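You operate a simulated robot arm through the tools that you are given. There is no shell and no other tool. Be economical: measure what you need, move in short steps, check, and stop when the job is done.

You are at the controls of a simulated two-armed robot. One attempt, no reset.

Task
On the board top, fold the shop cloth in half, so that its two short edges meet.
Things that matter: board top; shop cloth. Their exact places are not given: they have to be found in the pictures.

The check looks at the end state, three seconds after you hand in, the way a careful person would. Anything else that was tipped, shoved, dropped, spilled or broken makes it a failure. Flat cloth is picked up by pressing the open fingertips on it (5 to 10 N) and closing them slowly along it; thin cloth reads only 2 to 8 mm in the jaws.

Robot
Two 7-joint arms with two-finger grippers on one trunk, on a base that drives. Base frame: it is fixed to the floor where the robot stands at the start and does not move with it; the origin is under the middle of the robot, x ahead of it, y to its left, z up; the surface under the hand at the start is at about z = 74. Readings come in cm, degrees, newtons and seconds.
The left shoulder is at the start at [9.2, 17.6, 100.3], the right one opposite. With the tool pointing down near the work surface each hand reaches from about 34 to 92 cm from the robot's upright axis, wherever it stands, measured 20 degrees to its own side. Places, roughly: board top [70, -40, 70]. Payload 2.94 kg a hand.
The TCP of each hand is the grasp point between the finger pads, 3 cm short of the fingertips. In the tool frame z runs along the fingers and y along their closing line. Largest opening 13.8 cm; the body of the gripper starts 10.9 cm behind the TCP.
Orientation is told as [roll, pitch, yaw] about the base's x, y, z axes, in that order, counted from this pose: with the fingers straight down and closing along the base's y, the tool's x points along the base's -x, its y along +y and its z along -z.

Tools
- The arms move only by the tool step_arm. It takes "left_moves", "right_moves" or both (then of equal length, played together; a hand with none holds still); each is a list of rows, each a list of 7 numbers: the turn, a rotation vector about the tool's x, y, z in degrees, then the shift along the tool's x, y, z in mm, then the finger opening in mm, from 0 to 138. In form: [[ax, ay, az, dx, dy, dz, fingers], ...]. A call has 1 to 8 rows; each row shifts and turns the commanded pose from where the row before left it, along the tool's axes as they then stand. Each row takes 0.2 s and may step no farther than 5 cm and 8.6 degrees from the row before; otherwise, or with a gripper value out of range, the whole call is refused. A pose out of reach is approached as far as the arm can. The call stops where the force on the tool passes 40 N (or 10 N more than at its start, if that is more) or the arm is blocked; 0.2 s more then pass. Each finger halts on what it meets, pressing with about 41 N; the grip force reading is that of the motor and also rises with nothing between the fingers. The clock runs only during rows and for 0.2 s after the last one: add rows that do not move to give the fingers time. It gives the time, the measured TCP pose, the force on the tool (base axes), the opening and the grip force at its end, in the units of the frame above (readings bear some noise), with the torque about the TCP (base axes, N m) and any sound that the robot's microphone picked up.
- Cameras (640 x 400 px; columns grow to the right, rows downward): "scene" is now at [21.29, -3.16, 147.69]; the picture's right is [-0.50, -0.87, -0.01], its down [-0.70, 0.41, -0.59] and it looks along [0.52, -0.29, -0.81] (base axes); focal length 295 px, centre (320, 200). "left" rides on the left gripper at [7.1, -1.9, -14.6] in its tool frame; the picture's right is [0.26, 0.97, 0.00], its down [-0.85, 0.23, -0.48] and it looks along [-0.46, 0.12, 0.88] (tool axes); focal length 280 px, centre (320, 200). "right" rides on the right gripper at [7.1, 1.9, -14.6] in its tool frame; the picture's right is [-0.26, 0.97, 0.00], its down [-0.85, -0.23, -0.48] and it looks along [-0.46, -0.13, 0.88] (tool axes); focal length 280 px, centre (320, 200).
- camera(camera): a new picture of that camera. The clock stands still meanwhile.
- move_column(by): slides the trunk up (or, below 0, down) by that many cm; the arms and the scene camera ride with it, the base frame stays. It gives what a move gives, with no picture.
- roll_base(legs): drives the robot by 1 to 6 legs, each [ahead, turn to the left] in cm and degrees, along the robot's own axes; the way and the turn of a leg run together, so that a leg with both is an arc; at most 150 cm and 180 degrees a leg. The arms and the cameras ride along, it lands a little off, and it stops where it bumps. It gives what a move gives.
- turn_head(pan, tilt): turns the head with the scene camera to pan (to the left, within 120 degrees either way) and tilt (down, from -29 to 69), counted from straight ahead of the robot. It gives what a move gives.
- point_at(camera, pixels): for up to 12 pixels [column, row] of the newest picture of that camera ("zoom" is the newest enlarged one), the place [x, y, z] in the base frame of the surface seen there, good to about 0.2 cm, but the place of the scene camera against the robot may be out by one fixed shift of up to 1.2 cm in any direction. The clock stands still meanwhile.
- close_up(camera, box): a new picture of the part [left, top, right, bottom] of that camera's present view, enlarged. The clock stands still meanwhile.
- hand_in(): hands the job in; it is judged then, once.

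Go step by step. Measure first, check grasps and placings, and put right what went wrong. The budget is 80 turns and 70 pictures, counting those below and the enlarged ones. Unless the task says otherwise, let go and move clear before handing in, and close with one line.

The tools are called after ">>>" as name(argument=value, ...) on one line, values as JSON. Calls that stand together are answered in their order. step_arm: Moves the arms, as the interface text tells. Its arguments: {"type":"object","properties":{"left_moves":{"type":"array"},"right_moves":{"type":"array"}},"required":[]} The other tools are called the same way: move_column (by) slides the trunk up or down; roll_base (legs) drives the base; turn_head (pan, tilt) turns the head that bears the scene camera; camera (camera) takes a picture; point_at (camera, pixels) gives the place of the surface under pixels of a picture; close_up (camera, box) takes an enlarged picture of a part of a camera's view; hand_in () hands the job in.

At the start:

```text
clock: 0.0
left_position: [53.08, 9.52, 96.17]
left_tool_rot: [-0.1, -0.6, 0.2]
left_force: [-0.4, 0.5, -0.6]
left_torque: [0.01, 0.0, -0.02]
left_opening: 13.78
left_grip_force: 0.1
right_position: [47.0, -41.82, 90.07]
right_tool_rot: [0.0, -0.5, 0.2]
right_force: [0.2, -0.7, 0.6]
right_torque: [-0.02, 0.02, -0.02]
right_opening: 13.84
right_grip_force: 0.1
trunk travel left (down, up): [-17.5, 55.9]
robot x, y, heading: [0.01, 0.26, -0.1]
head pan, tilt: [-29.8, 54.6]
```

scene: 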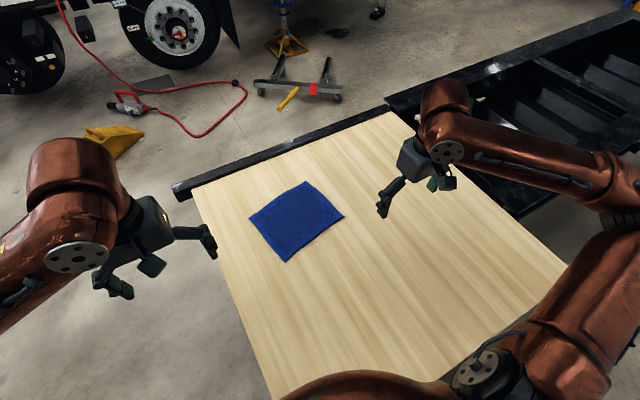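
right: 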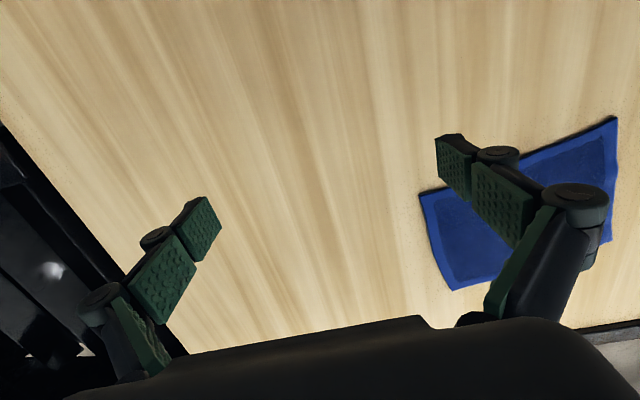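
left: 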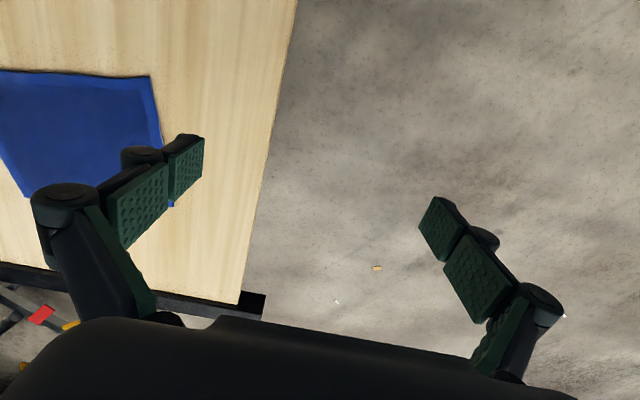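

The scene picture shows the blue cloth, with corners near (249,217), (305,181), (344,217) and (285,262). I'll measure the corners and the board around them.

>>> close_up(camera="scene", box=[220, 160, 380, 280])

>>> point_at(camera="scene", pixels=[[250, 217], [305, 182], [343, 217], [286, 261], [296, 220], [240, 240], [360, 240], [200, 190], [390, 115], [300, 300]])

```text
3.33 times, centred on (300, 220) of scene
```

zoom: 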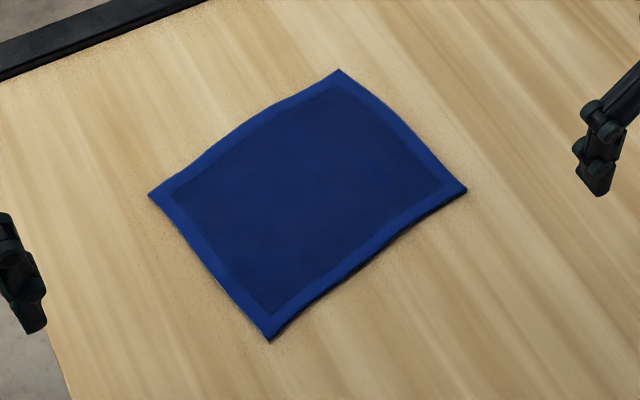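

```text
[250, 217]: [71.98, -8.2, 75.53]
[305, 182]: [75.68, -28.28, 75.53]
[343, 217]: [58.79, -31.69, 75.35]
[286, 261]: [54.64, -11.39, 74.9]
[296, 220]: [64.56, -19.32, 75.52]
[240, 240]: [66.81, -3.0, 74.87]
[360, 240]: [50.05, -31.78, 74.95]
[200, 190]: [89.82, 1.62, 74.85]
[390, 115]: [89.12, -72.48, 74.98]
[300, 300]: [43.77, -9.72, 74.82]
```

The cloth measures about 20.5 × 17.4 cm. Its short edges are D–A, (54.6,-11.4) to (72,-8.2), and C–B, (58.8,-31.7) to (75.7,-28.3). I'll use both hands to carry edge D–A onto C–B. The left hand needs to reach B, so I'll turn the base a little to the right first.

>>> roll_base(legs=[[0, -12]])

>>> turn_head(pan=-8, tilt=52)

>>> camera(camera="scene")

```text
clock: 1.2
left_position: [54.45, -1.63, 95.88]
left_tool_rot: [0.1, -0.2, -11.8]
left_force: [-0.3, 0.3, -0.1]
left_torque: [-0.06, -0.01, -0.01]
left_opening: 13.81
left_grip_force: 0.1
right_position: [37.58, -50.85, 89.8]
right_tool_rot: [0.0, -0.2, -11.7]
right_force: [0.6, 0.0, 1.3]
right_torque: [-0.08, -0.01, 0.03]
right_opening: 13.81
right_grip_force: 0.1
trunk travel left (down, up): [-17.5, 55.9]
robot x, y, heading: [-0.1, -0.13, -12.1]
head pan, tilt: [-29.8, 54.6]
```

```text
clock: 2.0
left_position: [54.78, -1.8, 95.47]
left_tool_rot: [0.1, -0.1, -11.8]
left_force: [0.3, -0.9, -0.8]
left_torque: [0.01, 0.02, -0.02]
left_opening: 13.8
left_grip_force: 0.1
right_position: [37.9, -51.01, 89.49]
right_tool_rot: [0.0, -0.1, -11.8]
right_force: [1.3, 0.2, 0.0]
right_torque: [-0.01, 0.05, 0.0]
right_opening: 13.8
right_grip_force: 0.2
trunk travel left (down, up): [-17.5, 55.9]
robot x, y, heading: [-0.17, 0.3, -11.9]
head pan, tilt: [-8.0, 52.0]
```

```text
65 pictures are left
```

scene: 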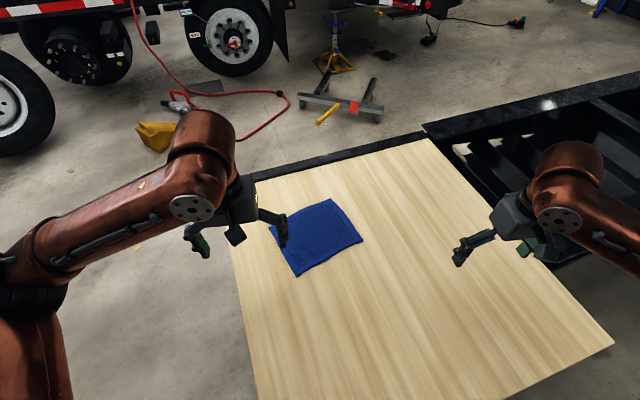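

>>> step_arm(left_moves=[[0, 0, -7.5, -20, 0, 0, 138], [0, 0, -7.5, -20, 0, 0, 138], [0, 0, -7.3, -20, 0, 0, 138]], right_moves=[[0, 0, -7.5, 0, 0, 0, 138], [0, 0, -7.5, 0, 30, 0, 138], [0, 0, -7.3, 0, 40, 0, 138]])

>>> camera(camera="left")

>>> camera(camera="right")

```text
clock: 2.8
left_position: [60.74, -2.34, 95.54]
left_tool_rot: [0.1, -0.1, 10.5]
left_force: [-0.5, -0.3, -1.2]
left_torque: [-0.01, 0.0, -0.01]
left_opening: 13.8
left_grip_force: 0.0
right_position: [37.77, -43.94, 89.48]
right_tool_rot: [0.1, 0.0, 10.6]
right_force: [0.0, 0.6, -0.1]
right_torque: [-0.02, -0.05, 0.04]
right_opening: 13.78
right_grip_force: 0.1
trunk travel left (down, up): [-17.5, 55.9]
robot x, y, heading: [-0.08, 0.22, -12.0]
head pan, tilt: [-8.0, 52.0]
```

```text
64 pictures are left
```

left: 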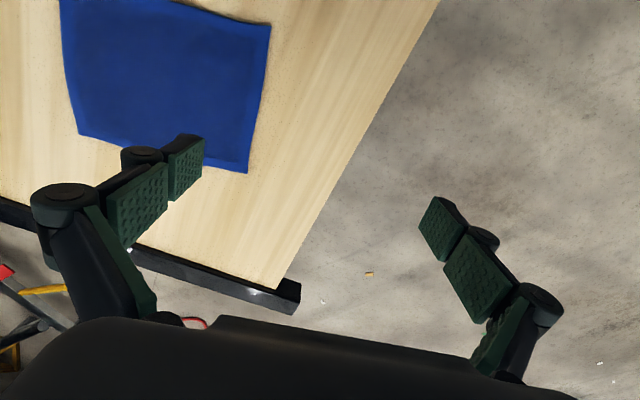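

```text
63 pictures are left
```

right: 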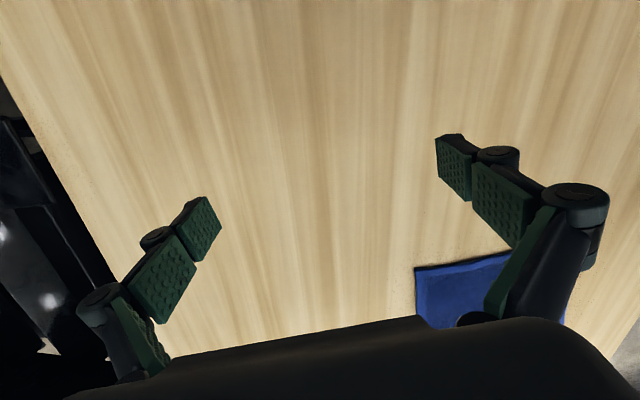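

The left view shows corner A at (248,172), D at (270,25) and B at (80,133). I'll measure these with the hand camera, which is tied to the arm and so free of the scene camera's shift.

>>> point_at(camera="left", pixels=[[246, 170], [269, 27], [81, 132], [63, 3], [254, 120], [170, 80], [275, 160], [320, 100], [150, 230]])

>>> point_at(camera="right", pixels=[[416, 269], [420, 318], [350, 250]])

```text
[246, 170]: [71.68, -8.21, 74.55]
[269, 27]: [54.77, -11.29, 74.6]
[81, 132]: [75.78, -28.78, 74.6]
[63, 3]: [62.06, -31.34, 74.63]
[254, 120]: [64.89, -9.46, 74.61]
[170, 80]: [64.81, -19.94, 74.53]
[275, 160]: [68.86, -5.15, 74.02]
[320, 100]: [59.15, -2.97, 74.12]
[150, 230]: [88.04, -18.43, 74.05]
```

```text
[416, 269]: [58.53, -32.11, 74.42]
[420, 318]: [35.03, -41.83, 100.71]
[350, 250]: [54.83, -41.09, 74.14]
```

Board top is at z≈74.05 and the cloth top at ≈74.6. Corners are A(71.7,-8.2), D(54.8,-11.3), B(75.8,-28.8) and C(58.5,-32.1). Next I'll bring both hands above their grip points on edge D–A, with the fingers set to a 3 cm opening.

>>> step_arm(left_moves=[[0, 0, 0, -28, -34, 0, 100], [0, 0, 0, -28, -34, 0, 80], [0, 0, 0, -27, -34, 0, 60], [0, 0, 0, 0, 0, 20, 30], [0, 0, 0, 0, 0, 30, 30], [0, 0, 0, 0, 0, 30, 30], [0, 0, 0, 0, 0, 30, 30], [0, 0, 0, 0, 0, 30, 30]], right_moves=[[0, 0, 0, -30, 33, 0, 100], [0, 0, 0, -30, 33, 0, 80], [0, 0, 0, -30, 33, 0, 60], [0, 0, 0, -30, 33, 0, 30], [0, 0, 0, -30, 33, 0, 30], [0, 0, 0, -30, 33, 0, 30], [0, 0, 0, -30, 33, 0, 30], [0, 0, 0, -31, 34, 0, 30]])

>>> camera(camera="scene")

>>> camera(camera="left")

>>> camera(camera="right")

```text
clock: 4.7
left_position: [71.46, -10.13, 81.62]
left_tool_rot: [-0.1, 0.0, 11.5]
left_force: [-0.3, -0.1, -0.7]
left_torque: [0.0, -0.02, 0.03]
left_opening: 3.0
left_grip_force: 0.0
right_position: [56.77, -14.03, 89.09]
right_tool_rot: [-0.3, 0.9, 10.2]
right_force: [-4.9, -4.3, -1.1]
right_torque: [0.6, -0.68, -0.1]
right_opening: 2.97
right_grip_force: 0.1
trunk travel left (down, up): [-17.5, 55.9]
robot x, y, heading: [-0.59, 0.11, -12.3]
head pan, tilt: [-8.0, 52.0]
stopped in row 8 (right hand): the force on the tool passed its limit at 49 N (the readings are from after the stop); the commanded pose is now the measured one
```

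```text
62 pictures are left
```

scene: 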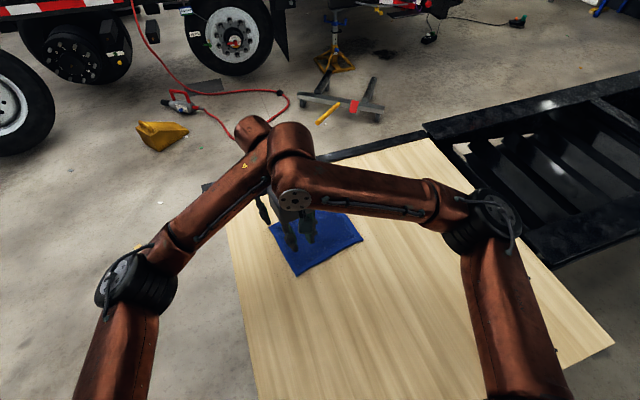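

```text
61 pictures are left
```

left: 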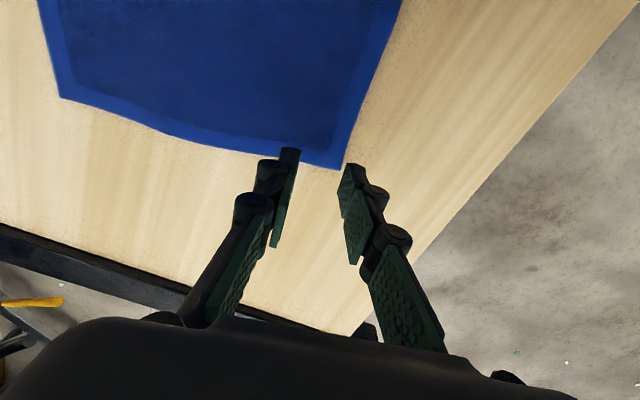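

```text
60 pictures are left
```

right: 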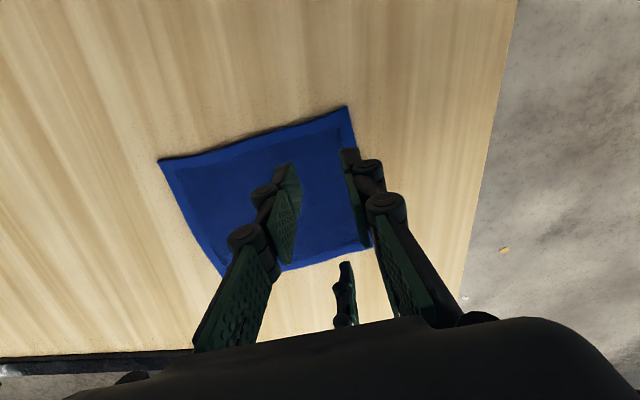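

The wrists bumped at height, with both hands still clear of the cloth. I'll back the right hand off, then lean the two wrists apart: right toward the robot, left away from it. The fingertips can then work 14 cm apart.

>>> step_arm(right_moves=[[0, 0, 0, 40, 0, 0, 30], [0, -6, 0, 40, 0, 0, 30], [0, -6, 0, 0, 0, 0, 30], [0, -6, 0, 0, 0, 0, 30]], left_moves=[[0, 0, 0, 0, 0, -10, 30], [0, 6, 0, 0, 0, 0, 30], [0, 6, 0, 0, 0, 0, 30], [0, 0, 0, 0, 0, 0, 30]])

>>> camera(camera="scene")

```text
clock: 5.7
left_position: [71.54, -10.2, 82.61]
left_tool_rot: [0.0, 12.1, 11.4]
left_force: [-0.2, -0.3, 0.6]
left_torque: [0.0, 0.02, -0.02]
left_opening: 2.98
left_grip_force: 0.0
right_position: [48.94, -15.36, 89.06]
right_tool_rot: [-0.2, -17.4, 10.4]
right_force: [0.7, -0.2, 0.4]
right_torque: [0.01, 0.0, -0.02]
right_opening: 2.99
right_grip_force: 0.2
trunk travel left (down, up): [-17.5, 55.9]
robot x, y, heading: [-0.18, 0.4, -12.2]
head pan, tilt: [-8.0, 52.0]
```

```text
59 pictures are left
```

scene: 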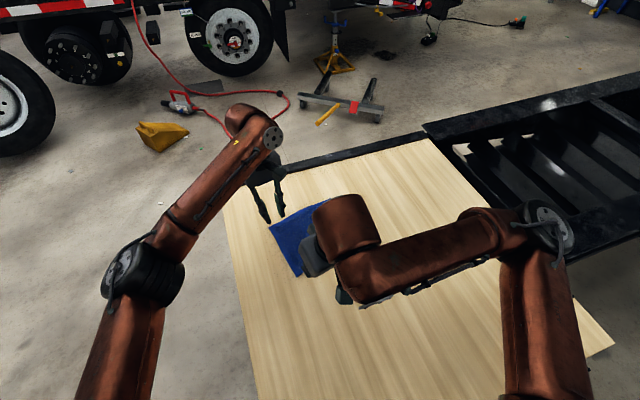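

The arms are clear of each other now. I'll bring both fingertips to about 2.5 cm above the cloth at the grip points.

>>> step_arm(right_moves=[[0, 0, 0, -13, 1.4, 36, 30], [0, 0, 0, -13, 1.4, 36, 30], [0, 0, 0, -14, 1.5, 35, 30], [0, 0, 0, 0, 0, 0, 30]], left_moves=[[0, 0, 0, 0, 0, 0, 30], [0, 0, 0, -1.4, -3, 12, 30], [0, 0, 0, -1.4, -2.5, 13, 30], [0, 0, 0, 0, 0, 0, 30]])

>>> camera(camera="left")

>>> camera(camera="right")

```text
clock: 6.7
left_position: [71.4, -10.83, 80.17]
left_tool_rot: [-0.1, 12.1, 11.4]
left_force: [0.3, 1.3, 0.6]
left_torque: [-0.04, -0.02, 0.01]
left_opening: 2.99
left_grip_force: 0.1
right_position: [55.91, -13.77, 80.19]
right_tool_rot: [-0.3, -17.3, 10.4]
right_force: [0.4, 0.1, 0.1]
right_torque: [-0.01, -0.04, 0.02]
right_opening: 3.0
right_grip_force: 0.1
trunk travel left (down, up): [-17.5, 55.9]
robot x, y, heading: [-0.13, -0.03, -12.1]
head pan, tilt: [-8.0, 52.0]
```

```text
58 pictures are left
```

left: 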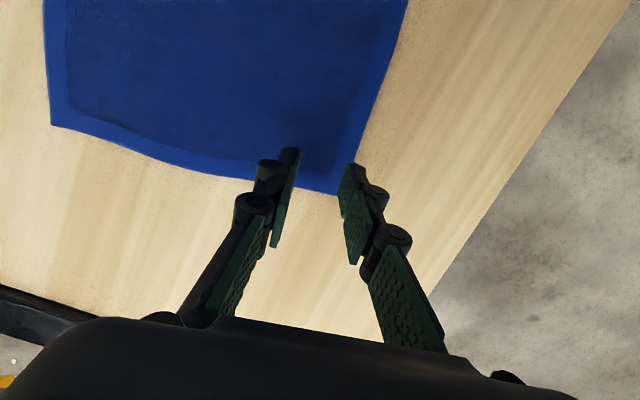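

```text
57 pictures are left
```

right: 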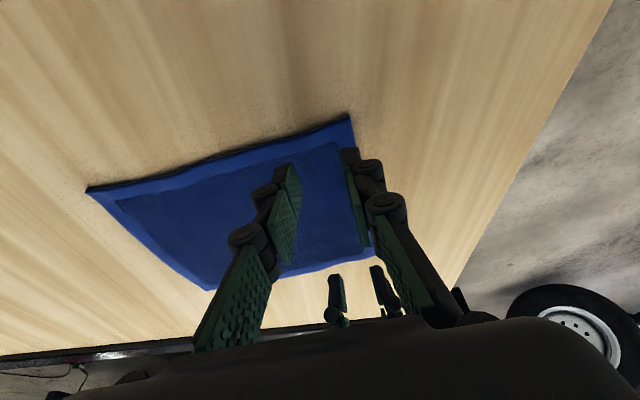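

Both hands sit over the edge where planned. I'll lower them gently to touch.

>>> step_arm(right_moves=[[0, 0, 0, 3, 0, 9.5, 30], [0, 0, 0, 3, 0, 9.5, 30], [0, 0, 0, 0.9, 0, 2.9, 30], [0, 0, 0, 0, 0, 0, 30]], left_moves=[[0, 0, 0, -2.1, 0, 9.8, 30], [0, 0, 0, -2.1, 0, 9.8, 30], [0, 0, 0, -0.6, 0, 2.9, 30], [0, 0, 0, 0, 0, 0, 30]])

```text
clock: 7.7
left_position: [71.33, -10.81, 77.86]
left_tool_rot: [0.0, 12.1, 11.4]
left_force: [-0.4, 0.4, 0.0]
left_torque: [0.01, 0.02, 0.01]
left_opening: 2.99
left_grip_force: 0.1
right_position: [55.89, -13.68, 77.83]
right_tool_rot: [-0.3, -17.3, 10.4]
right_force: [-0.2, -1.0, -0.4]
right_torque: [-0.02, -0.02, -0.01]
right_opening: 3.01
right_grip_force: 0.0
trunk travel left (down, up): [-17.5, 55.9]
robot x, y, heading: [-0.15, 0.17, -12.0]
head pan, tilt: [-8.0, 52.0]
```

>>> step_arm(right_moves=[[0, 0, 0, 0.9, 0, 2.9, 30], [0, 0, 0, 0.6, 0, 1.9, 30], [0, 0, 0, 0, 0, 0, 30]], left_moves=[[0, 0, 0, -0.6, 0, 2.9, 30], [0, 0, 0, -0.4, 0, 1.9, 30], [0, 0, 0, 0, 0, 0, 30]])

```text
clock: 8.5
left_position: [71.29, -10.89, 77.43]
left_tool_rot: [-0.1, 12.0, 11.5]
left_force: [-0.1, -0.8, 8.5]
left_torque: [0.04, -0.05, 0.02]
left_opening: 3.0
left_grip_force: 0.1
right_position: [55.83, -13.68, 77.36]
right_tool_rot: [-0.3, -17.5, 10.5]
right_force: [-1.0, -0.3, 8.8]
right_torque: [0.03, 0.1, 0.0]
right_opening: 2.98
right_grip_force: 0.0
trunk travel left (down, up): [-17.5, 55.9]
robot x, y, heading: [-0.39, 0.14, -12.2]
head pan, tilt: [-8.0, 52.0]
```

Both hands press the cloth at about 8.5 N, which is inside the 5 to 10 N range. I'll close the fingers slowly along the cloth.

>>> step_arm(right_moves=[[0, 0, 0, 0, 0, 0, 26], [0, 0, 0, 0, 0, 0, 22], [0, 0, 0, 0, 0, 0, 18], [0, 0, 0, 0, 0, 0, 14], [0, 0, 0, 0, 0, 0, 10], [0, 0, 0, 0, 0, 0, 6], [0, 0, 0, 0, 0, 0, 2], [0, 0, 0, 0, 0, 0, 0]], left_moves=[[0, 0, 0, 0, 0, 0, 26], [0, 0, 0, 0, 0, 0, 22], [0, 0, 0, 0, 0, 0, 18], [0, 0, 0, 0, 0, 0, 14], [0, 0, 0, 0, 0, 0, 10], [0, 0, 0, 0, 0, 0, 6], [0, 0, 0, 0, 0, 0, 2], [0, 0, 0, 0, 0, 0, 0]])

>>> camera(camera="left")

>>> camera(camera="right")

```text
clock: 10.3
left_position: [71.34, -10.78, 77.32]
left_tool_rot: [-0.1, 12.1, 11.5]
left_force: [-0.4, -0.1, 0.9]
left_torque: [0.0, -0.01, 0.01]
left_opening: 0.31
left_grip_force: 32.3
right_position: [55.88, -13.71, 77.29]
right_tool_rot: [-0.2, -17.3, 10.4]
right_force: [-0.3, -0.1, 0.8]
right_torque: [0.02, -0.01, -0.01]
right_opening: 0.29
right_grip_force: 31.9
trunk travel left (down, up): [-17.5, 55.9]
robot x, y, heading: [-0.11, -0.08, -12.1]
head pan, tilt: [-8.0, 52.0]
```

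```text
56 pictures are left
```

left: 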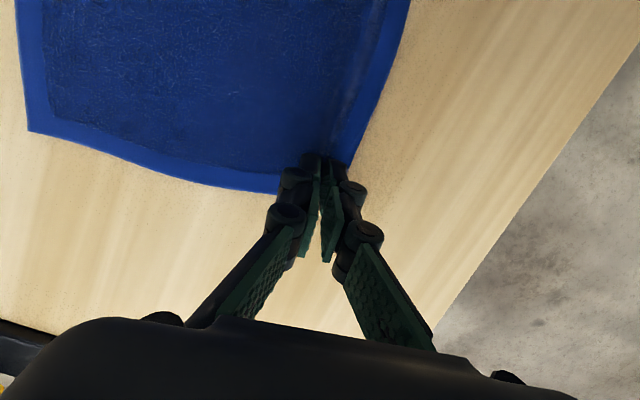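

```text
55 pictures are left
```

right: 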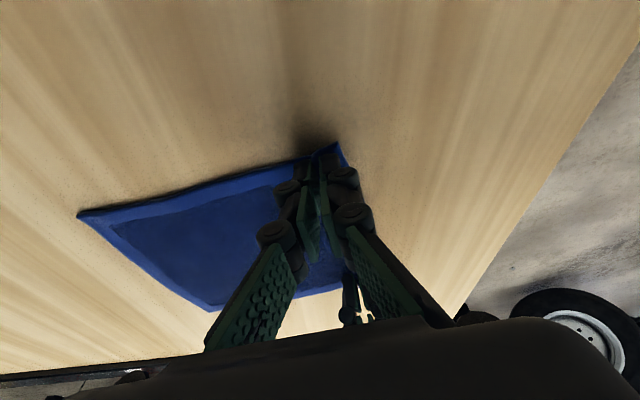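

Both jaws read 3 mm, which suits thin cloth, and the ridges are visible. I'll lift 3 cm straight up and check.

>>> step_arm(right_moves=[[0, 0, 0, -3, 0, -9.5, 0], [0, 0, 0, -3, 0, -9.5, 0], [0, 0, 0, -3, 0, -9.5, 0], [0, 0, 0, 0, 0, 0, 0]], left_moves=[[0, 0, 0, 2.1, 0, -9.8, 0], [0, 0, 0, 2.1, 0, -9.8, 0], [0, 0, 0, 2.1, 0, -9.8, 0], [0, 0, 0, 0, 0, 0, 0]])

>>> camera(camera="left")

>>> camera(camera="right")

```text
clock: 11.3
left_position: [71.25, -10.85, 80.27]
left_tool_rot: [0.0, 12.1, 11.4]
left_force: [-0.2, -0.5, 0.1]
left_torque: [0.01, 0.01, 0.03]
left_opening: 0.17
left_grip_force: 27.1
right_position: [55.76, -13.75, 80.24]
right_tool_rot: [-0.3, -17.3, 10.4]
right_force: [-0.4, -0.1, 0.4]
right_torque: [-0.01, -0.03, -0.03]
right_opening: 0.28
right_grip_force: 32.1
trunk travel left (down, up): [-17.5, 55.9]
robot x, y, heading: [-0.41, -0.13, -12.2]
head pan, tilt: [-8.0, 52.0]
```

```text
54 pictures are left
```

left: 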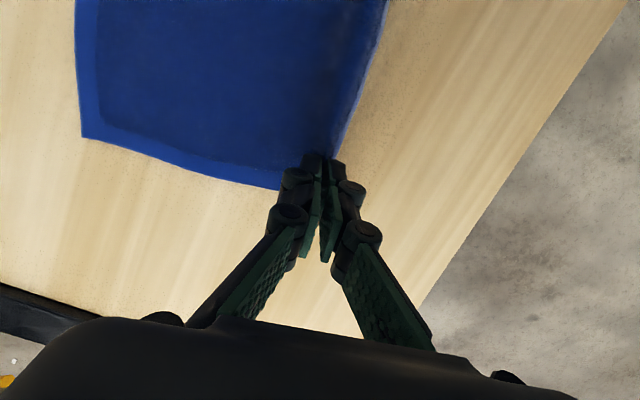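

```text
53 pictures are left
```

right: 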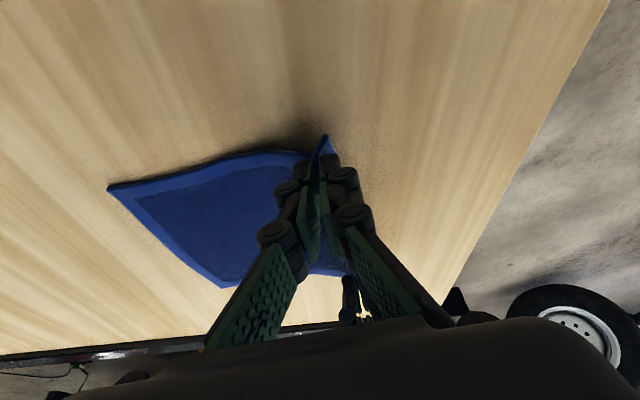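

The right corner is lifted. The left jaw has dropped to 1.7 mm, so I'll check closer whether it still holds.

>>> close_up(camera="left", box=[220, 80, 420, 280])

>>> close_up(camera="scene", box=[220, 140, 420, 300])

```text
2.00 times, centred on (320, 180) of left
```

zoom: 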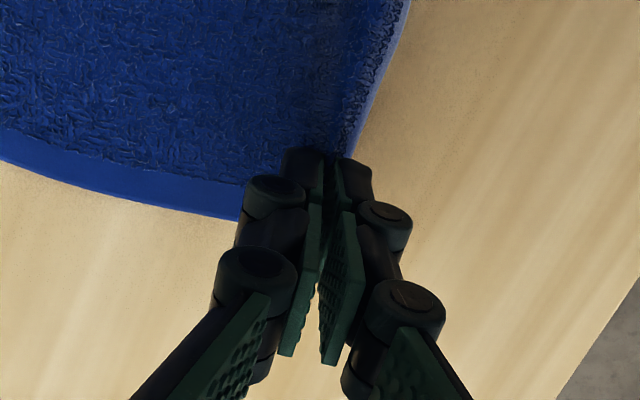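

```text
2.50 times, centred on (320, 220) of scene
```

zoom: 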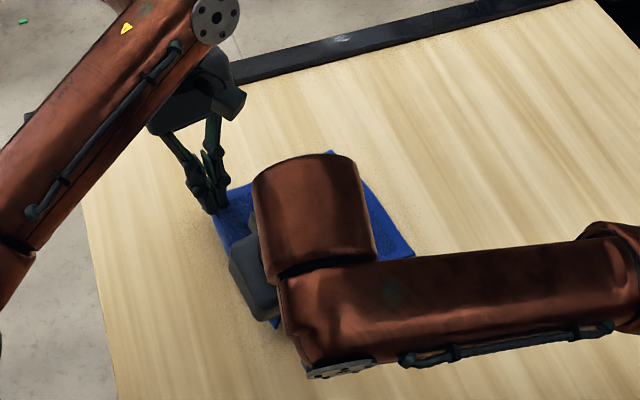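

>>> point_at(camera="left", pixels=[[300, 140], [280, 150], [335, 150], [345, 120], [355, 90], [250, 170], [300, 60], [340, 60], [372, 40], [200, 100]])

```text
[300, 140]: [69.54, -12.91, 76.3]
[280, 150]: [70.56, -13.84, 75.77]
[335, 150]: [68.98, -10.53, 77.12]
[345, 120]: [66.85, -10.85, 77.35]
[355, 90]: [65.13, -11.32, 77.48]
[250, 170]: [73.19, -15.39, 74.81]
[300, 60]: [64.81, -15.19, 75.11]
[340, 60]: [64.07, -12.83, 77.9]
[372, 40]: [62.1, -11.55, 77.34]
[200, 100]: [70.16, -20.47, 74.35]
```

The cloth near the left tips is at z 77.1, so it is held, though close to the tip. I'll go on gently along the fold arc to the halfway point and check again.

>>> step_arm(right_moves=[[0, 0, 0, -3.3, -12, -10.5, 0], [0, 0, 0, -3.3, -13, -10.5, 0], [0, 0, 0, -2.1, -15, -6.7, 0], [0, 0, 0, -2.1, -15, -6.7, 0], [0, 0, 0, 0, 0, 0, 0]], left_moves=[[0, 0, 0, 2.3, -12, -10.8, 0], [0, 0, 0, 2.3, -13, -10.8, 0], [0, 0, 0, 1.5, -15, -6.8, 0], [0, 0, 0, 1.5, -15, -6.8, 0], [0, 0, 0, 0, 0, 0, 0]])

>>> camera(camera="left")

>>> camera(camera="right")

```text
clock: 12.5
left_position: [72.36, -16.14, 84.01]
left_tool_rot: [0.0, 12.1, 11.3]
left_force: [-1.5, 0.5, 1.7]
left_torque: [0.16, -0.03, -0.06]
left_opening: 0.32
left_grip_force: 30.5
right_position: [56.78, -19.13, 84.02]
right_tool_rot: [-0.2, -17.3, 10.3]
right_force: [0.7, 0.4, -0.3]
right_torque: [-0.01, 0.0, 0.0]
right_opening: 0.3
right_grip_force: 32.8
trunk travel left (down, up): [-17.5, 55.9]
robot x, y, heading: [0.05, -0.16, -11.9]
head pan, tilt: [-8.0, 52.0]
```

```text
50 pictures are left
```

left: 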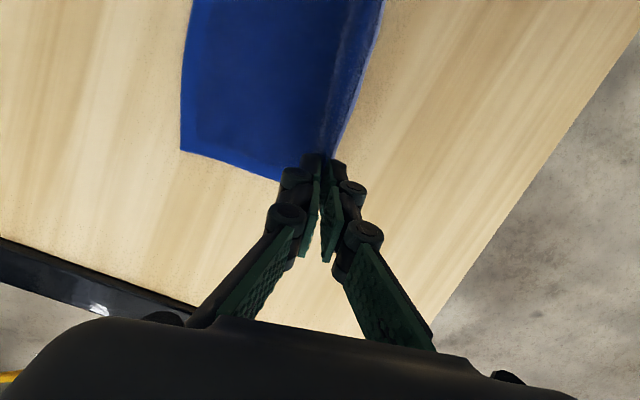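

```text
49 pictures are left
```

right: 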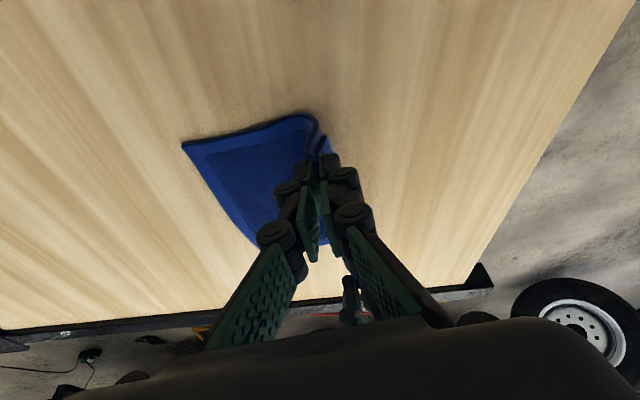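

Both corners are still held, with 3 mm in each jaw. I'll check that the far edge hasn't moved.

>>> point_at(camera="left", pixels=[[183, 148], [192, 10]])

>>> point_at(camera="right", pixels=[[185, 145], [252, 240], [305, 118]])

```text
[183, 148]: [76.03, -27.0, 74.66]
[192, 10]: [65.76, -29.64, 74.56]
```

```text
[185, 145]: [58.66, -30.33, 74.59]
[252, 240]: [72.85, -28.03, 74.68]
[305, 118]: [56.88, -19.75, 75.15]
```

The far edge has moved 1.8 cm, because cloth was drawn into the pinch. It now runs from B'(76.0,-27.0) to C'(58.7,-30.3). Both tips are 11.35 cm from it, so I'll carry on 8.9 cm along the arc and lower toward the board.

>>> step_arm(right_moves=[[0, 0, 0, -0.8, -15, 0.2, 0], [0, 0, 0, 0.1, -15, 3.1, 0], [0, 0, 0, 1.6, -15, 7.9, 0], [0, 0, 0, 2.8, -15, 11.7, 0], [0, 0, 0, 3.7, -14, 14.5, 0], [0, 0, 0, 0, 0, 0, 0]], left_moves=[[0, 0, 0, -0.8, -15, -0.2, 0], [0, 0, 0, -1.4, -15, 2.7, 0], [0, 0, 0, -2.5, -15, 7.7, 0], [0, 0, 0, -3.3, -15, 11.5, 0], [0, 0, 0, -4, -14, 14.5, 0], [0, 0, 0, 0, 0, 0, 0]])

>>> camera(camera="left")

>>> camera(camera="right")

```text
clock: 13.9
left_position: [72.48, -19.98, 82.07]
left_tool_rot: [-0.1, 12.1, 11.4]
left_force: [-0.8, 0.5, -0.1]
left_torque: [-0.03, 0.01, 0.0]
left_opening: 0.4
left_grip_force: 31.7
left hand out of reach, approached as far as the arm can: row 3, 4, 5
right_position: [58.58, -26.46, 80.17]
right_tool_rot: [-0.4, -17.3, 10.3]
right_force: [0.9, 0.7, 0.1]
right_torque: [-0.01, 0.01, 0.02]
right_opening: 0.29
right_grip_force: 32.7
trunk travel left (down, up): [-17.5, 55.9]
robot x, y, heading: [0.08, -0.1, -12.2]
head pan, tilt: [-8.0, 52.0]
```

```text
48 pictures are left
```

left: 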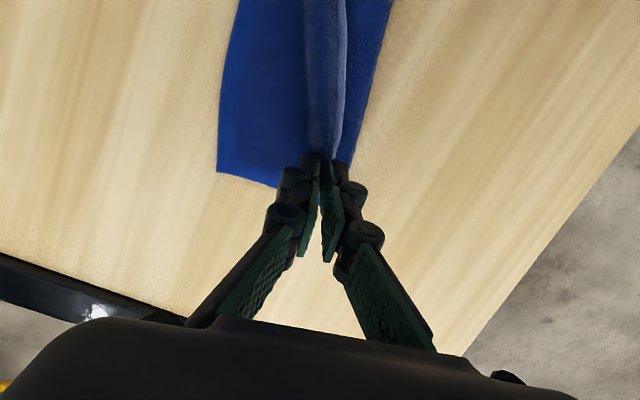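

```text
47 pictures are left
```

right: 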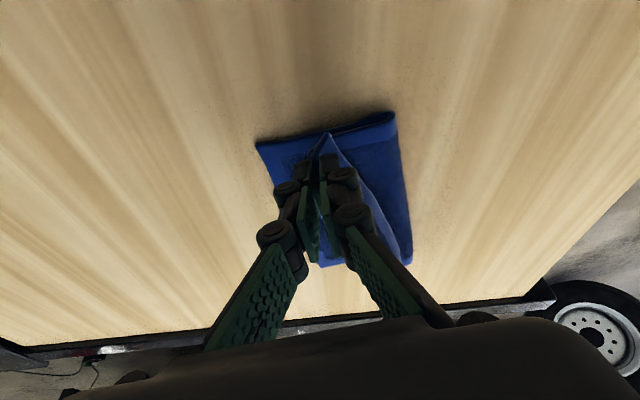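

The left arm ran out of reach at y≈-20, short of its target, and the cloth is still held. I'll lean the left wrist back toward its own shoulder so the arm can get there.

>>> step_arm(left_moves=[[5, -3, 0, 0, 0, 0, 0], [5, -3, 0, 0, 0, 0, 0], [5, 0, 0, 0, 0, 0, 0], [0, 0, 0, 0, 0, 0, 0]])

>>> camera(camera="left")

>>> camera(camera="right")

>>> camera(camera="scene")

```text
clock: 14.9
left_position: [72.61, -20.09, 81.9]
left_tool_rot: [-15.0, 6.1, 12.0]
left_force: [-0.2, -0.2, 1.7]
left_torque: [-0.05, 0.03, -0.03]
left_opening: 0.37
left_grip_force: 34.3
right_position: [58.57, -26.47, 80.11]
right_tool_rot: [-0.3, -17.3, 10.4]
right_force: [0.9, 0.7, 1.0]
right_torque: [0.02, -0.01, 0.06]
right_opening: 0.29
right_grip_force: 32.0
trunk travel left (down, up): [-17.5, 55.9]
robot x, y, heading: [0.05, 0.2, -12.0]
head pan, tilt: [-8.0, 52.0]
```

```text
46 pictures are left
```

left: 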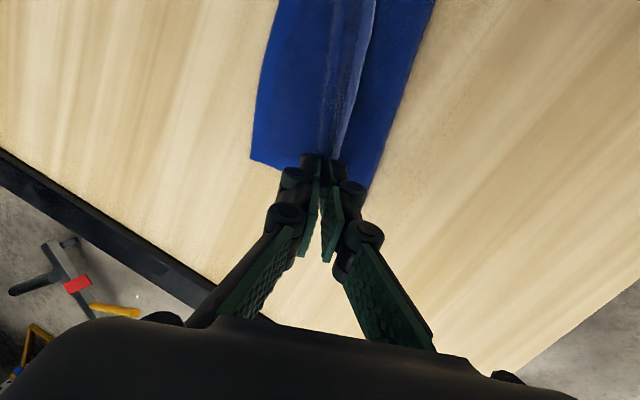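

```text
45 pictures are left
```

right: 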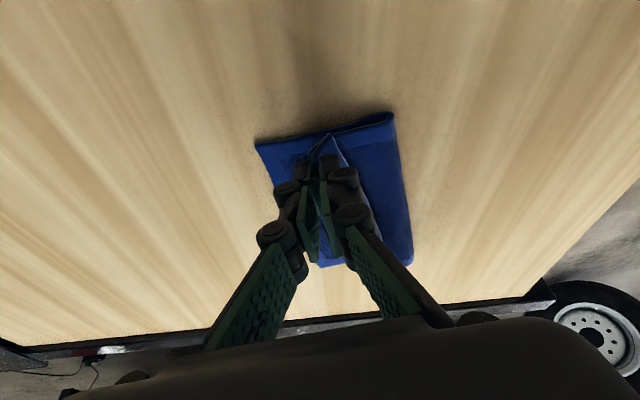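

```text
44 pictures are left
```

scene: 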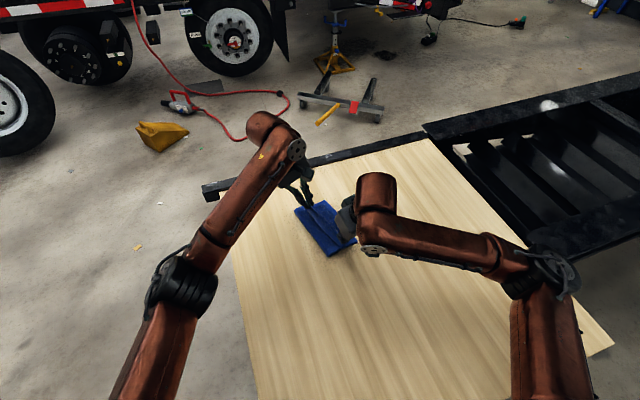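

>>> point_at(camera="left", pixels=[[253, 157], [264, 60], [281, 6], [330, 140], [366, 185], [405, 80]])

>>> point_at(camera="right", pixels=[[259, 146], [330, 140], [392, 114], [409, 262]])

```text
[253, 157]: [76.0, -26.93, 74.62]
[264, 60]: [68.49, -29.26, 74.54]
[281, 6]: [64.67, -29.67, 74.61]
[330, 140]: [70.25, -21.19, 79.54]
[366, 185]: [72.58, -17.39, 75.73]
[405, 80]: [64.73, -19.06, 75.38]
```

```text
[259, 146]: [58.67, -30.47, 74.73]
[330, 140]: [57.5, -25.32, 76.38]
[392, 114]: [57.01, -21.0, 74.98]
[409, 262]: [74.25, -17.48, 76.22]
```

The bottom layer hasn't moved. The left hand needs 4 cm more along the fold and the right 1.45 cm, both while lowering.

>>> step_arm(left_moves=[[0, 0, 0, -1.8, -10.8, 5.8, 0], [0, 0, 0, -1.8, -10.9, 5.9, 0], [0, 0, 0, -2, -5.2, 11.6, 0], [0, 0, 0, -2.1, -5.2, 11.6, 0], [0, 0, 0, 0, 0, 0, 0]], right_moves=[[0, 0, 0, 0, -3.6, 0, 0], [0, 0, 0, 0, -3.6, 0, 0], [0, 0, 0, 1.3, -3.6, 4.3, 0], [0, 0, 0, 1.3, -3.6, 4.3, 0], [0, 0, 0, 0, 0, 0, 0]])

>>> camera(camera="left")

>>> camera(camera="right")

```text
clock: 16.1
left_position: [73.95, -23.85, 79.28]
left_tool_rot: [-15.0, 6.1, 11.9]
left_force: [-2.4, 0.8, 3.0]
left_torque: [0.12, 0.0, -0.03]
left_opening: 0.33
left_grip_force: 30.6
right_position: [58.94, -27.85, 79.35]
right_tool_rot: [-0.3, -17.4, 10.4]
right_force: [0.4, -0.1, 0.0]
right_torque: [0.02, -0.04, 0.03]
right_opening: 0.31
right_grip_force: 32.7
trunk travel left (down, up): [-17.5, 55.9]
robot x, y, heading: [-0.08, 0.16, -12.2]
head pan, tilt: [-8.0, 52.0]
```

```text
43 pictures are left
```

left: 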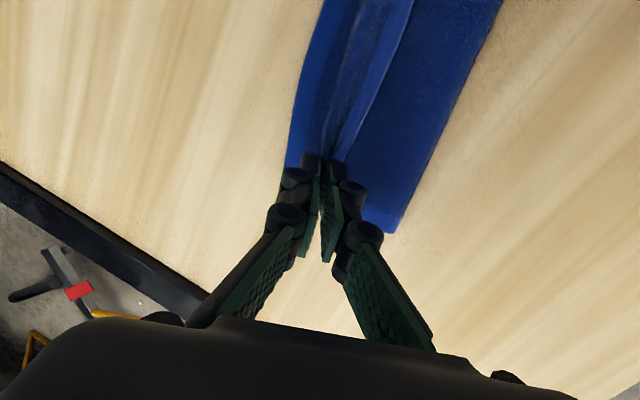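

```text
42 pictures are left
```

right: 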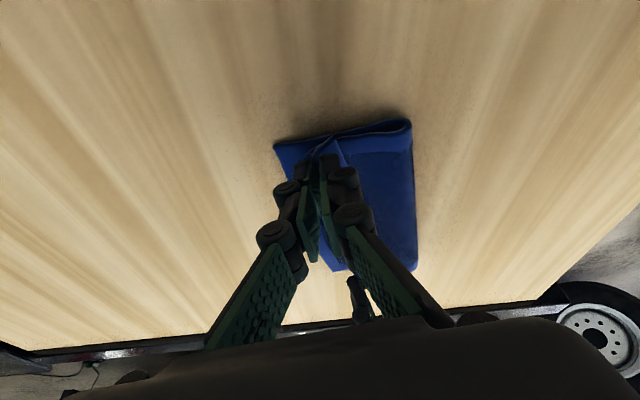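

Both tips are about 2.5 cm inside the far edge, and the pinched ridge runs parallel to it. I'll lower a little, ease back 5 mm, and open the fingers slightly to release the ridge.

>>> step_arm(left_moves=[[0, 0, 0, -0.3, 3.2, 2.2, 0], [0, 0, 0, -0.3, 3.2, 2.3, 0], [0, 0, 0, 0, 0, 0, 5], [0, 0, 0, 0, 0, 0, 10], [0, 0, 0, 0, 0, 0, 16], [0, 0, 0, 0, 0, 0, 16]], right_moves=[[0, 0, 0, 1, 2.5, 3.3, 0], [0, 0, 0, 1.1, 2.5, 3.4, 0], [0, 0, 0, 0, 0, 0, 5], [0, 0, 0, 0, 0, 0, 10], [0, 0, 0, 0, 0, 0, 16], [0, 0, 0, 0, 0, 0, 16]])

>>> camera(camera="left")

>>> camera(camera="right")

```text
clock: 17.5
left_position: [73.89, -23.33, 78.85]
left_tool_rot: [-15.0, 6.1, 11.9]
left_force: [0.4, 0.2, 0.4]
left_torque: [0.03, 0.03, 0.0]
left_opening: 1.61
left_grip_force: 0.1
right_position: [58.68, -27.41, 78.45]
right_tool_rot: [-0.3, -17.3, 10.4]
right_force: [0.7, 0.5, -0.1]
right_torque: [0.01, -0.01, -0.03]
right_opening: 1.63
right_grip_force: 0.0
trunk travel left (down, up): [-17.5, 55.9]
robot x, y, heading: [-0.07, -0.22, -12.0]
head pan, tilt: [-8.0, 52.0]
```

```text
41 pictures are left
```

left: 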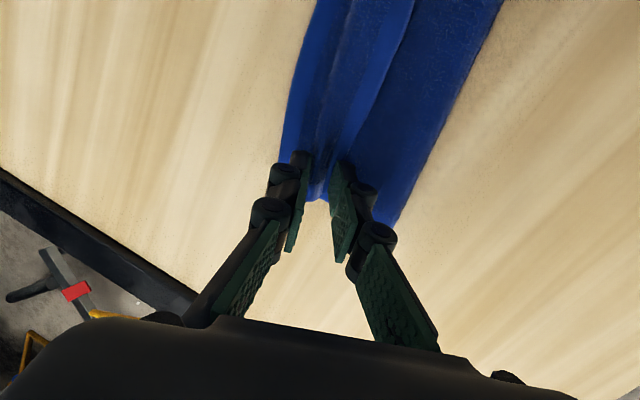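

```text
40 pictures are left
```

right: 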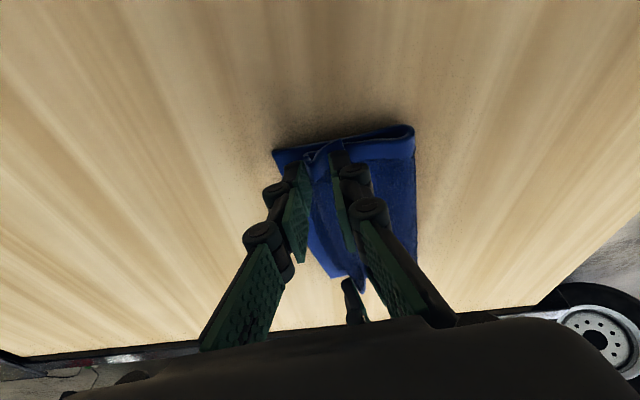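

I'll withdraw both hands along their fingers to look at the result.

>>> step_arm(left_moves=[[0, 0, 0, 0, 0, -15, 16], [0, 0, 0, 0, 0, -40, 16], [0, 0, 0, 0, 0, -45, 16], [0, 0, 0, 0, 30, 0, 16], [0, 0, 0, 0, 45, 0, 16], [0, 0, 0, 0, 45, 0, 16]], right_moves=[[0, 0, 0, 0, 0, -15, 16], [0, 0, 0, 0, 0, -40, 16], [0, 0, 0, 0, 0, -45, 16], [0, 0, 0, 45, -10, 0, 16], [0, 0, 0, 45, -10, 0, 16], [0, 0, 0, 0, 0, 0, 16]])

>>> camera(camera="left")

>>> close_up(camera="scene", box=[240, 150, 420, 280])

>>> camera(camera="right")

```text
clock: 18.9
left_position: [71.58, -9.35, 85.14]
left_tool_rot: [-15.0, 6.1, 11.8]
left_force: [-0.6, -0.2, 0.5]
left_torque: [0.07, -0.04, 0.03]
left_opening: 1.58
left_grip_force: 0.1
right_position: [47.56, -31.21, 85.38]
right_tool_rot: [-0.4, -17.1, 10.2]
right_force: [0.5, -0.3, -0.3]
right_torque: [0.01, 0.01, -0.02]
right_opening: 1.61
right_grip_force: 0.1
trunk travel left (down, up): [-17.5, 55.9]
robot x, y, heading: [0.01, -0.03, -12.1]
head pan, tilt: [-8.0, 52.0]
```

```text
39 pictures are left
```

left: 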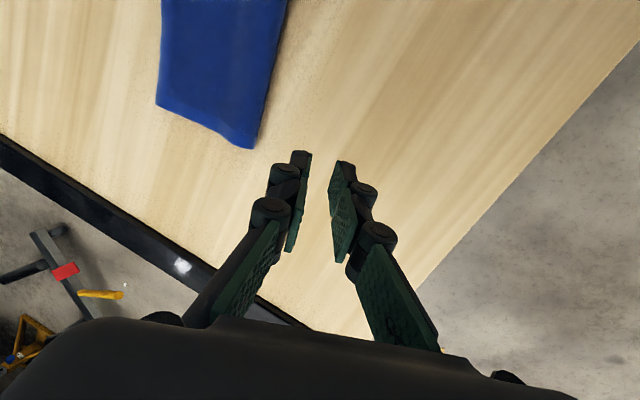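

```text
3.08 times, centred on (330, 215) of scene
```

zoom: 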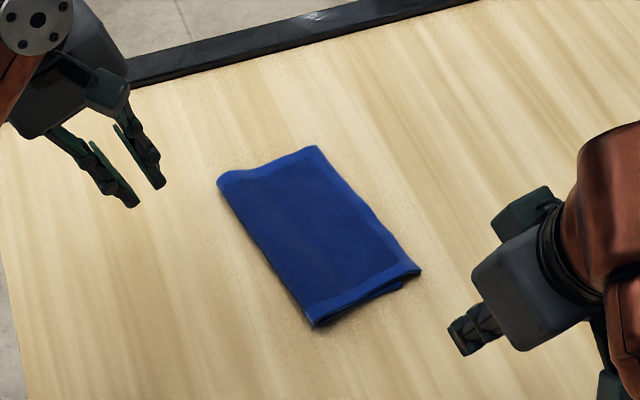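

```text
37 pictures are left
```

right: 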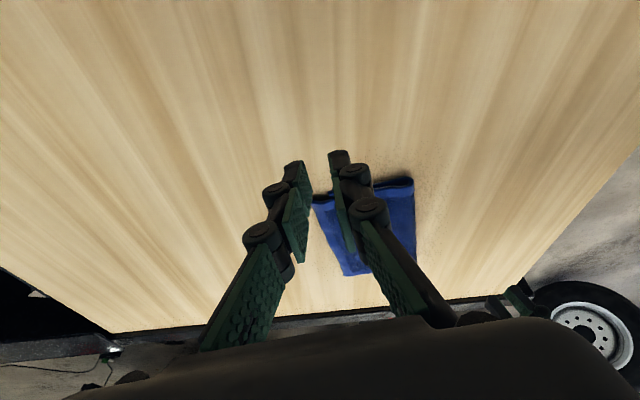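

The ridge sprang open and the cloth lies folded. I'll check how well the two short edges line up near (330,192)–(358,228).

>>> close_up(camera="scene", box=[295, 185, 365, 248])

>>> step_arm(left_moves=[[0, 0, 0, 30, -30, -20, 16], [0, 0, 0, 30, -30, -20, 16], [0, 0, 0, 30, -30, 0, 16], [0, 0, 0, 0, 0, 0, 16]], right_moves=[[0, 0, 0, 20, -40, -10, 16], [0, 0, 0, 20, -40, -10, 16], [0, 0, 0, 20, -40, 0, 16], [0, 0, 0, 0, 0, 0, 16]])

>>> close_up(camera="left", box=[120, 0, 420, 190])

>>> close_up(camera="scene", box=[295, 185, 365, 248])

```text
6.35 times, centred on (330, 216) of scene
```

zoom: 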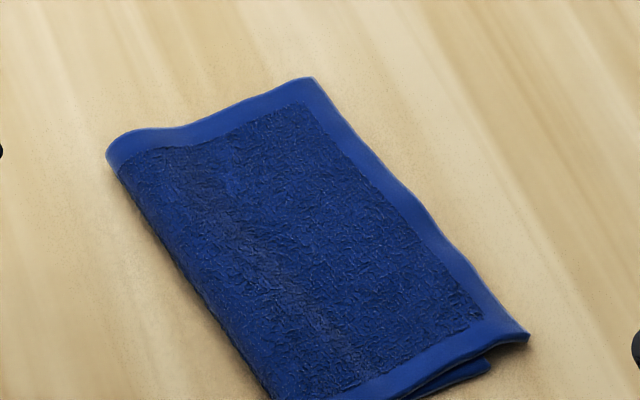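

```text
clock: 19.9
left_position: [65.14, -18.72, 92.03]
left_tool_rot: [-14.9, 6.2, 11.8]
left_force: [0.3, -0.7, -0.1]
left_torque: [0.03, -0.02, -0.05]
left_opening: 1.59
left_grip_force: 0.0
right_position: [43.47, -44.24, 85.65]
right_tool_rot: [-0.3, -17.2, 10.4]
right_force: [0.4, -0.5, -0.6]
right_torque: [-0.01, 0.0, -0.02]
right_opening: 1.58
right_grip_force: 0.0
trunk travel left (down, up): [-17.5, 55.9]
robot x, y, heading: [-0.31, -0.05, -12.0]
head pan, tilt: [-8.0, 52.0]
```

```text
2.11 times, centred on (270, 95) of left
```

zoom: 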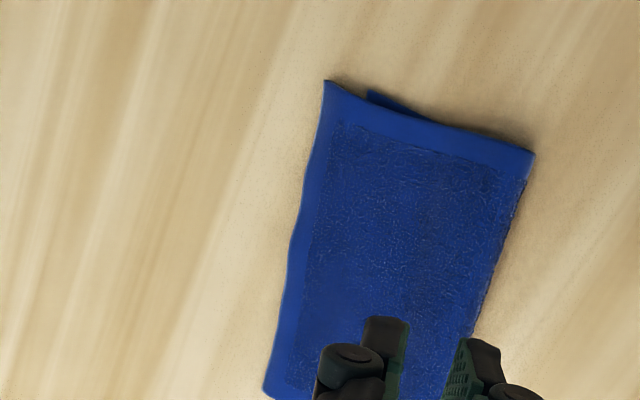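

```text
6.35 times, centred on (330, 216) of scene
```

zoom: 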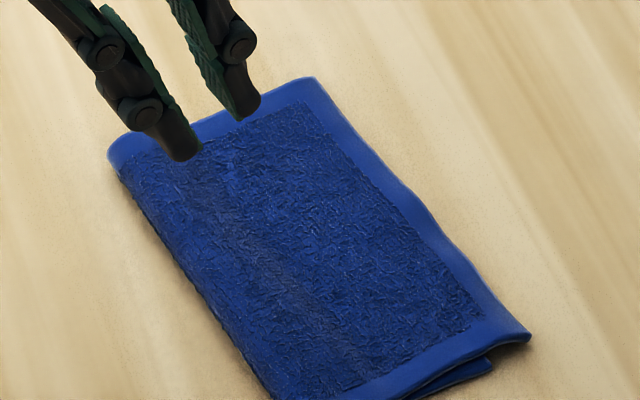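

The top layer overhangs the bottom one near corner C: the bottom corner shows at (368,92) and the top corner at (327,82). I'll measure the gap.

>>> close_up(camera="left", box=[200, 0, 400, 120])

>>> point_at(camera="left", pixels=[[275, 42], [294, 46], [370, 72], [248, 184], [320, 80], [330, 40]])

>>> point_at(camera="scene", pixels=[[329, 194], [352, 237], [308, 209], [345, 215], [347, 243]])

```text
3.20 times, centred on (300, 60) of left
```

zoom: 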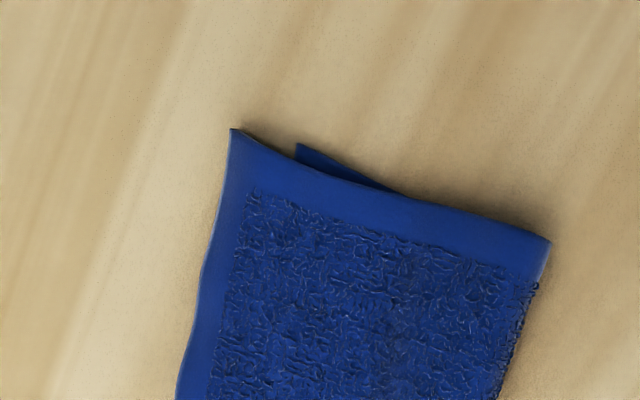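

```text
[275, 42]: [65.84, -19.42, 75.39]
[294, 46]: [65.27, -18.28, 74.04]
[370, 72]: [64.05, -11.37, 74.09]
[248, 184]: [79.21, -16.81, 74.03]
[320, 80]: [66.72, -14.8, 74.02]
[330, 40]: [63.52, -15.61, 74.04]
```

```text
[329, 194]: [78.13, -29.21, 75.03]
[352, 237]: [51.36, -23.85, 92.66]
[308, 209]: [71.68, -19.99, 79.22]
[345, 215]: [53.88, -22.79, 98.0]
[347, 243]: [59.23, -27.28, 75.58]
```

>>> point_at(camera="zoom", pixels=[[234, 134], [299, 147], [545, 243], [213, 250], [182, 385], [225, 200], [515, 370], [300, 160]])

>>> camera(camera="left")

```text
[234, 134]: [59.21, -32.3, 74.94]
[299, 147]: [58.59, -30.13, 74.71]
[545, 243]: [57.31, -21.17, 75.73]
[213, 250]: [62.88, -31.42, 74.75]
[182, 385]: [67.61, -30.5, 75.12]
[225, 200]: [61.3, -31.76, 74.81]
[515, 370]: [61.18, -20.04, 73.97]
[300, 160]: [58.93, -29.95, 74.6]
```

```text
32 pictures are left
```

left: 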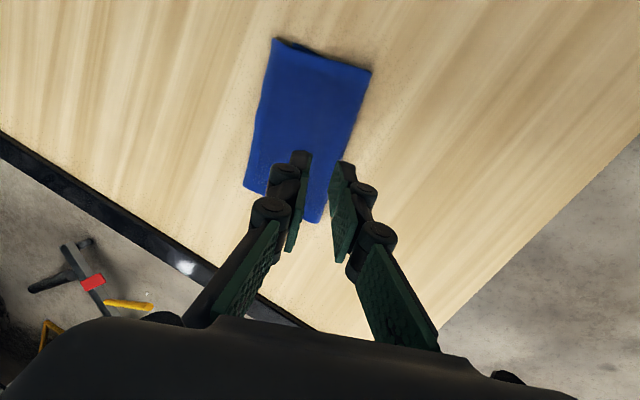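

The top edge overhangs the bottom by about 2 cm. I'll measure the other end too, in the fresh left picture at (245,187) and (318,222).

>>> point_at(camera="left", pixels=[[246, 185], [258, 120], [254, 145], [267, 80], [273, 45], [318, 219], [367, 73], [350, 130]])

>>> close_up(camera="left", box=[220, 110, 380, 230])

```text
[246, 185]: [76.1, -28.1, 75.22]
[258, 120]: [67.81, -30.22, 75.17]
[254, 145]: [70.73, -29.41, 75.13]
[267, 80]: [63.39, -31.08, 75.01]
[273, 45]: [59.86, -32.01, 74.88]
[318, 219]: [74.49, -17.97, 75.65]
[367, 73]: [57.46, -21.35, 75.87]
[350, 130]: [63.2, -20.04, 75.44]
```

```text
3.33 times, centred on (300, 170) of left
```

zoom: 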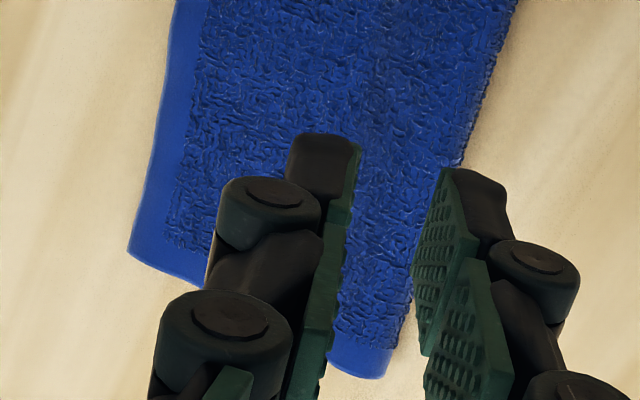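

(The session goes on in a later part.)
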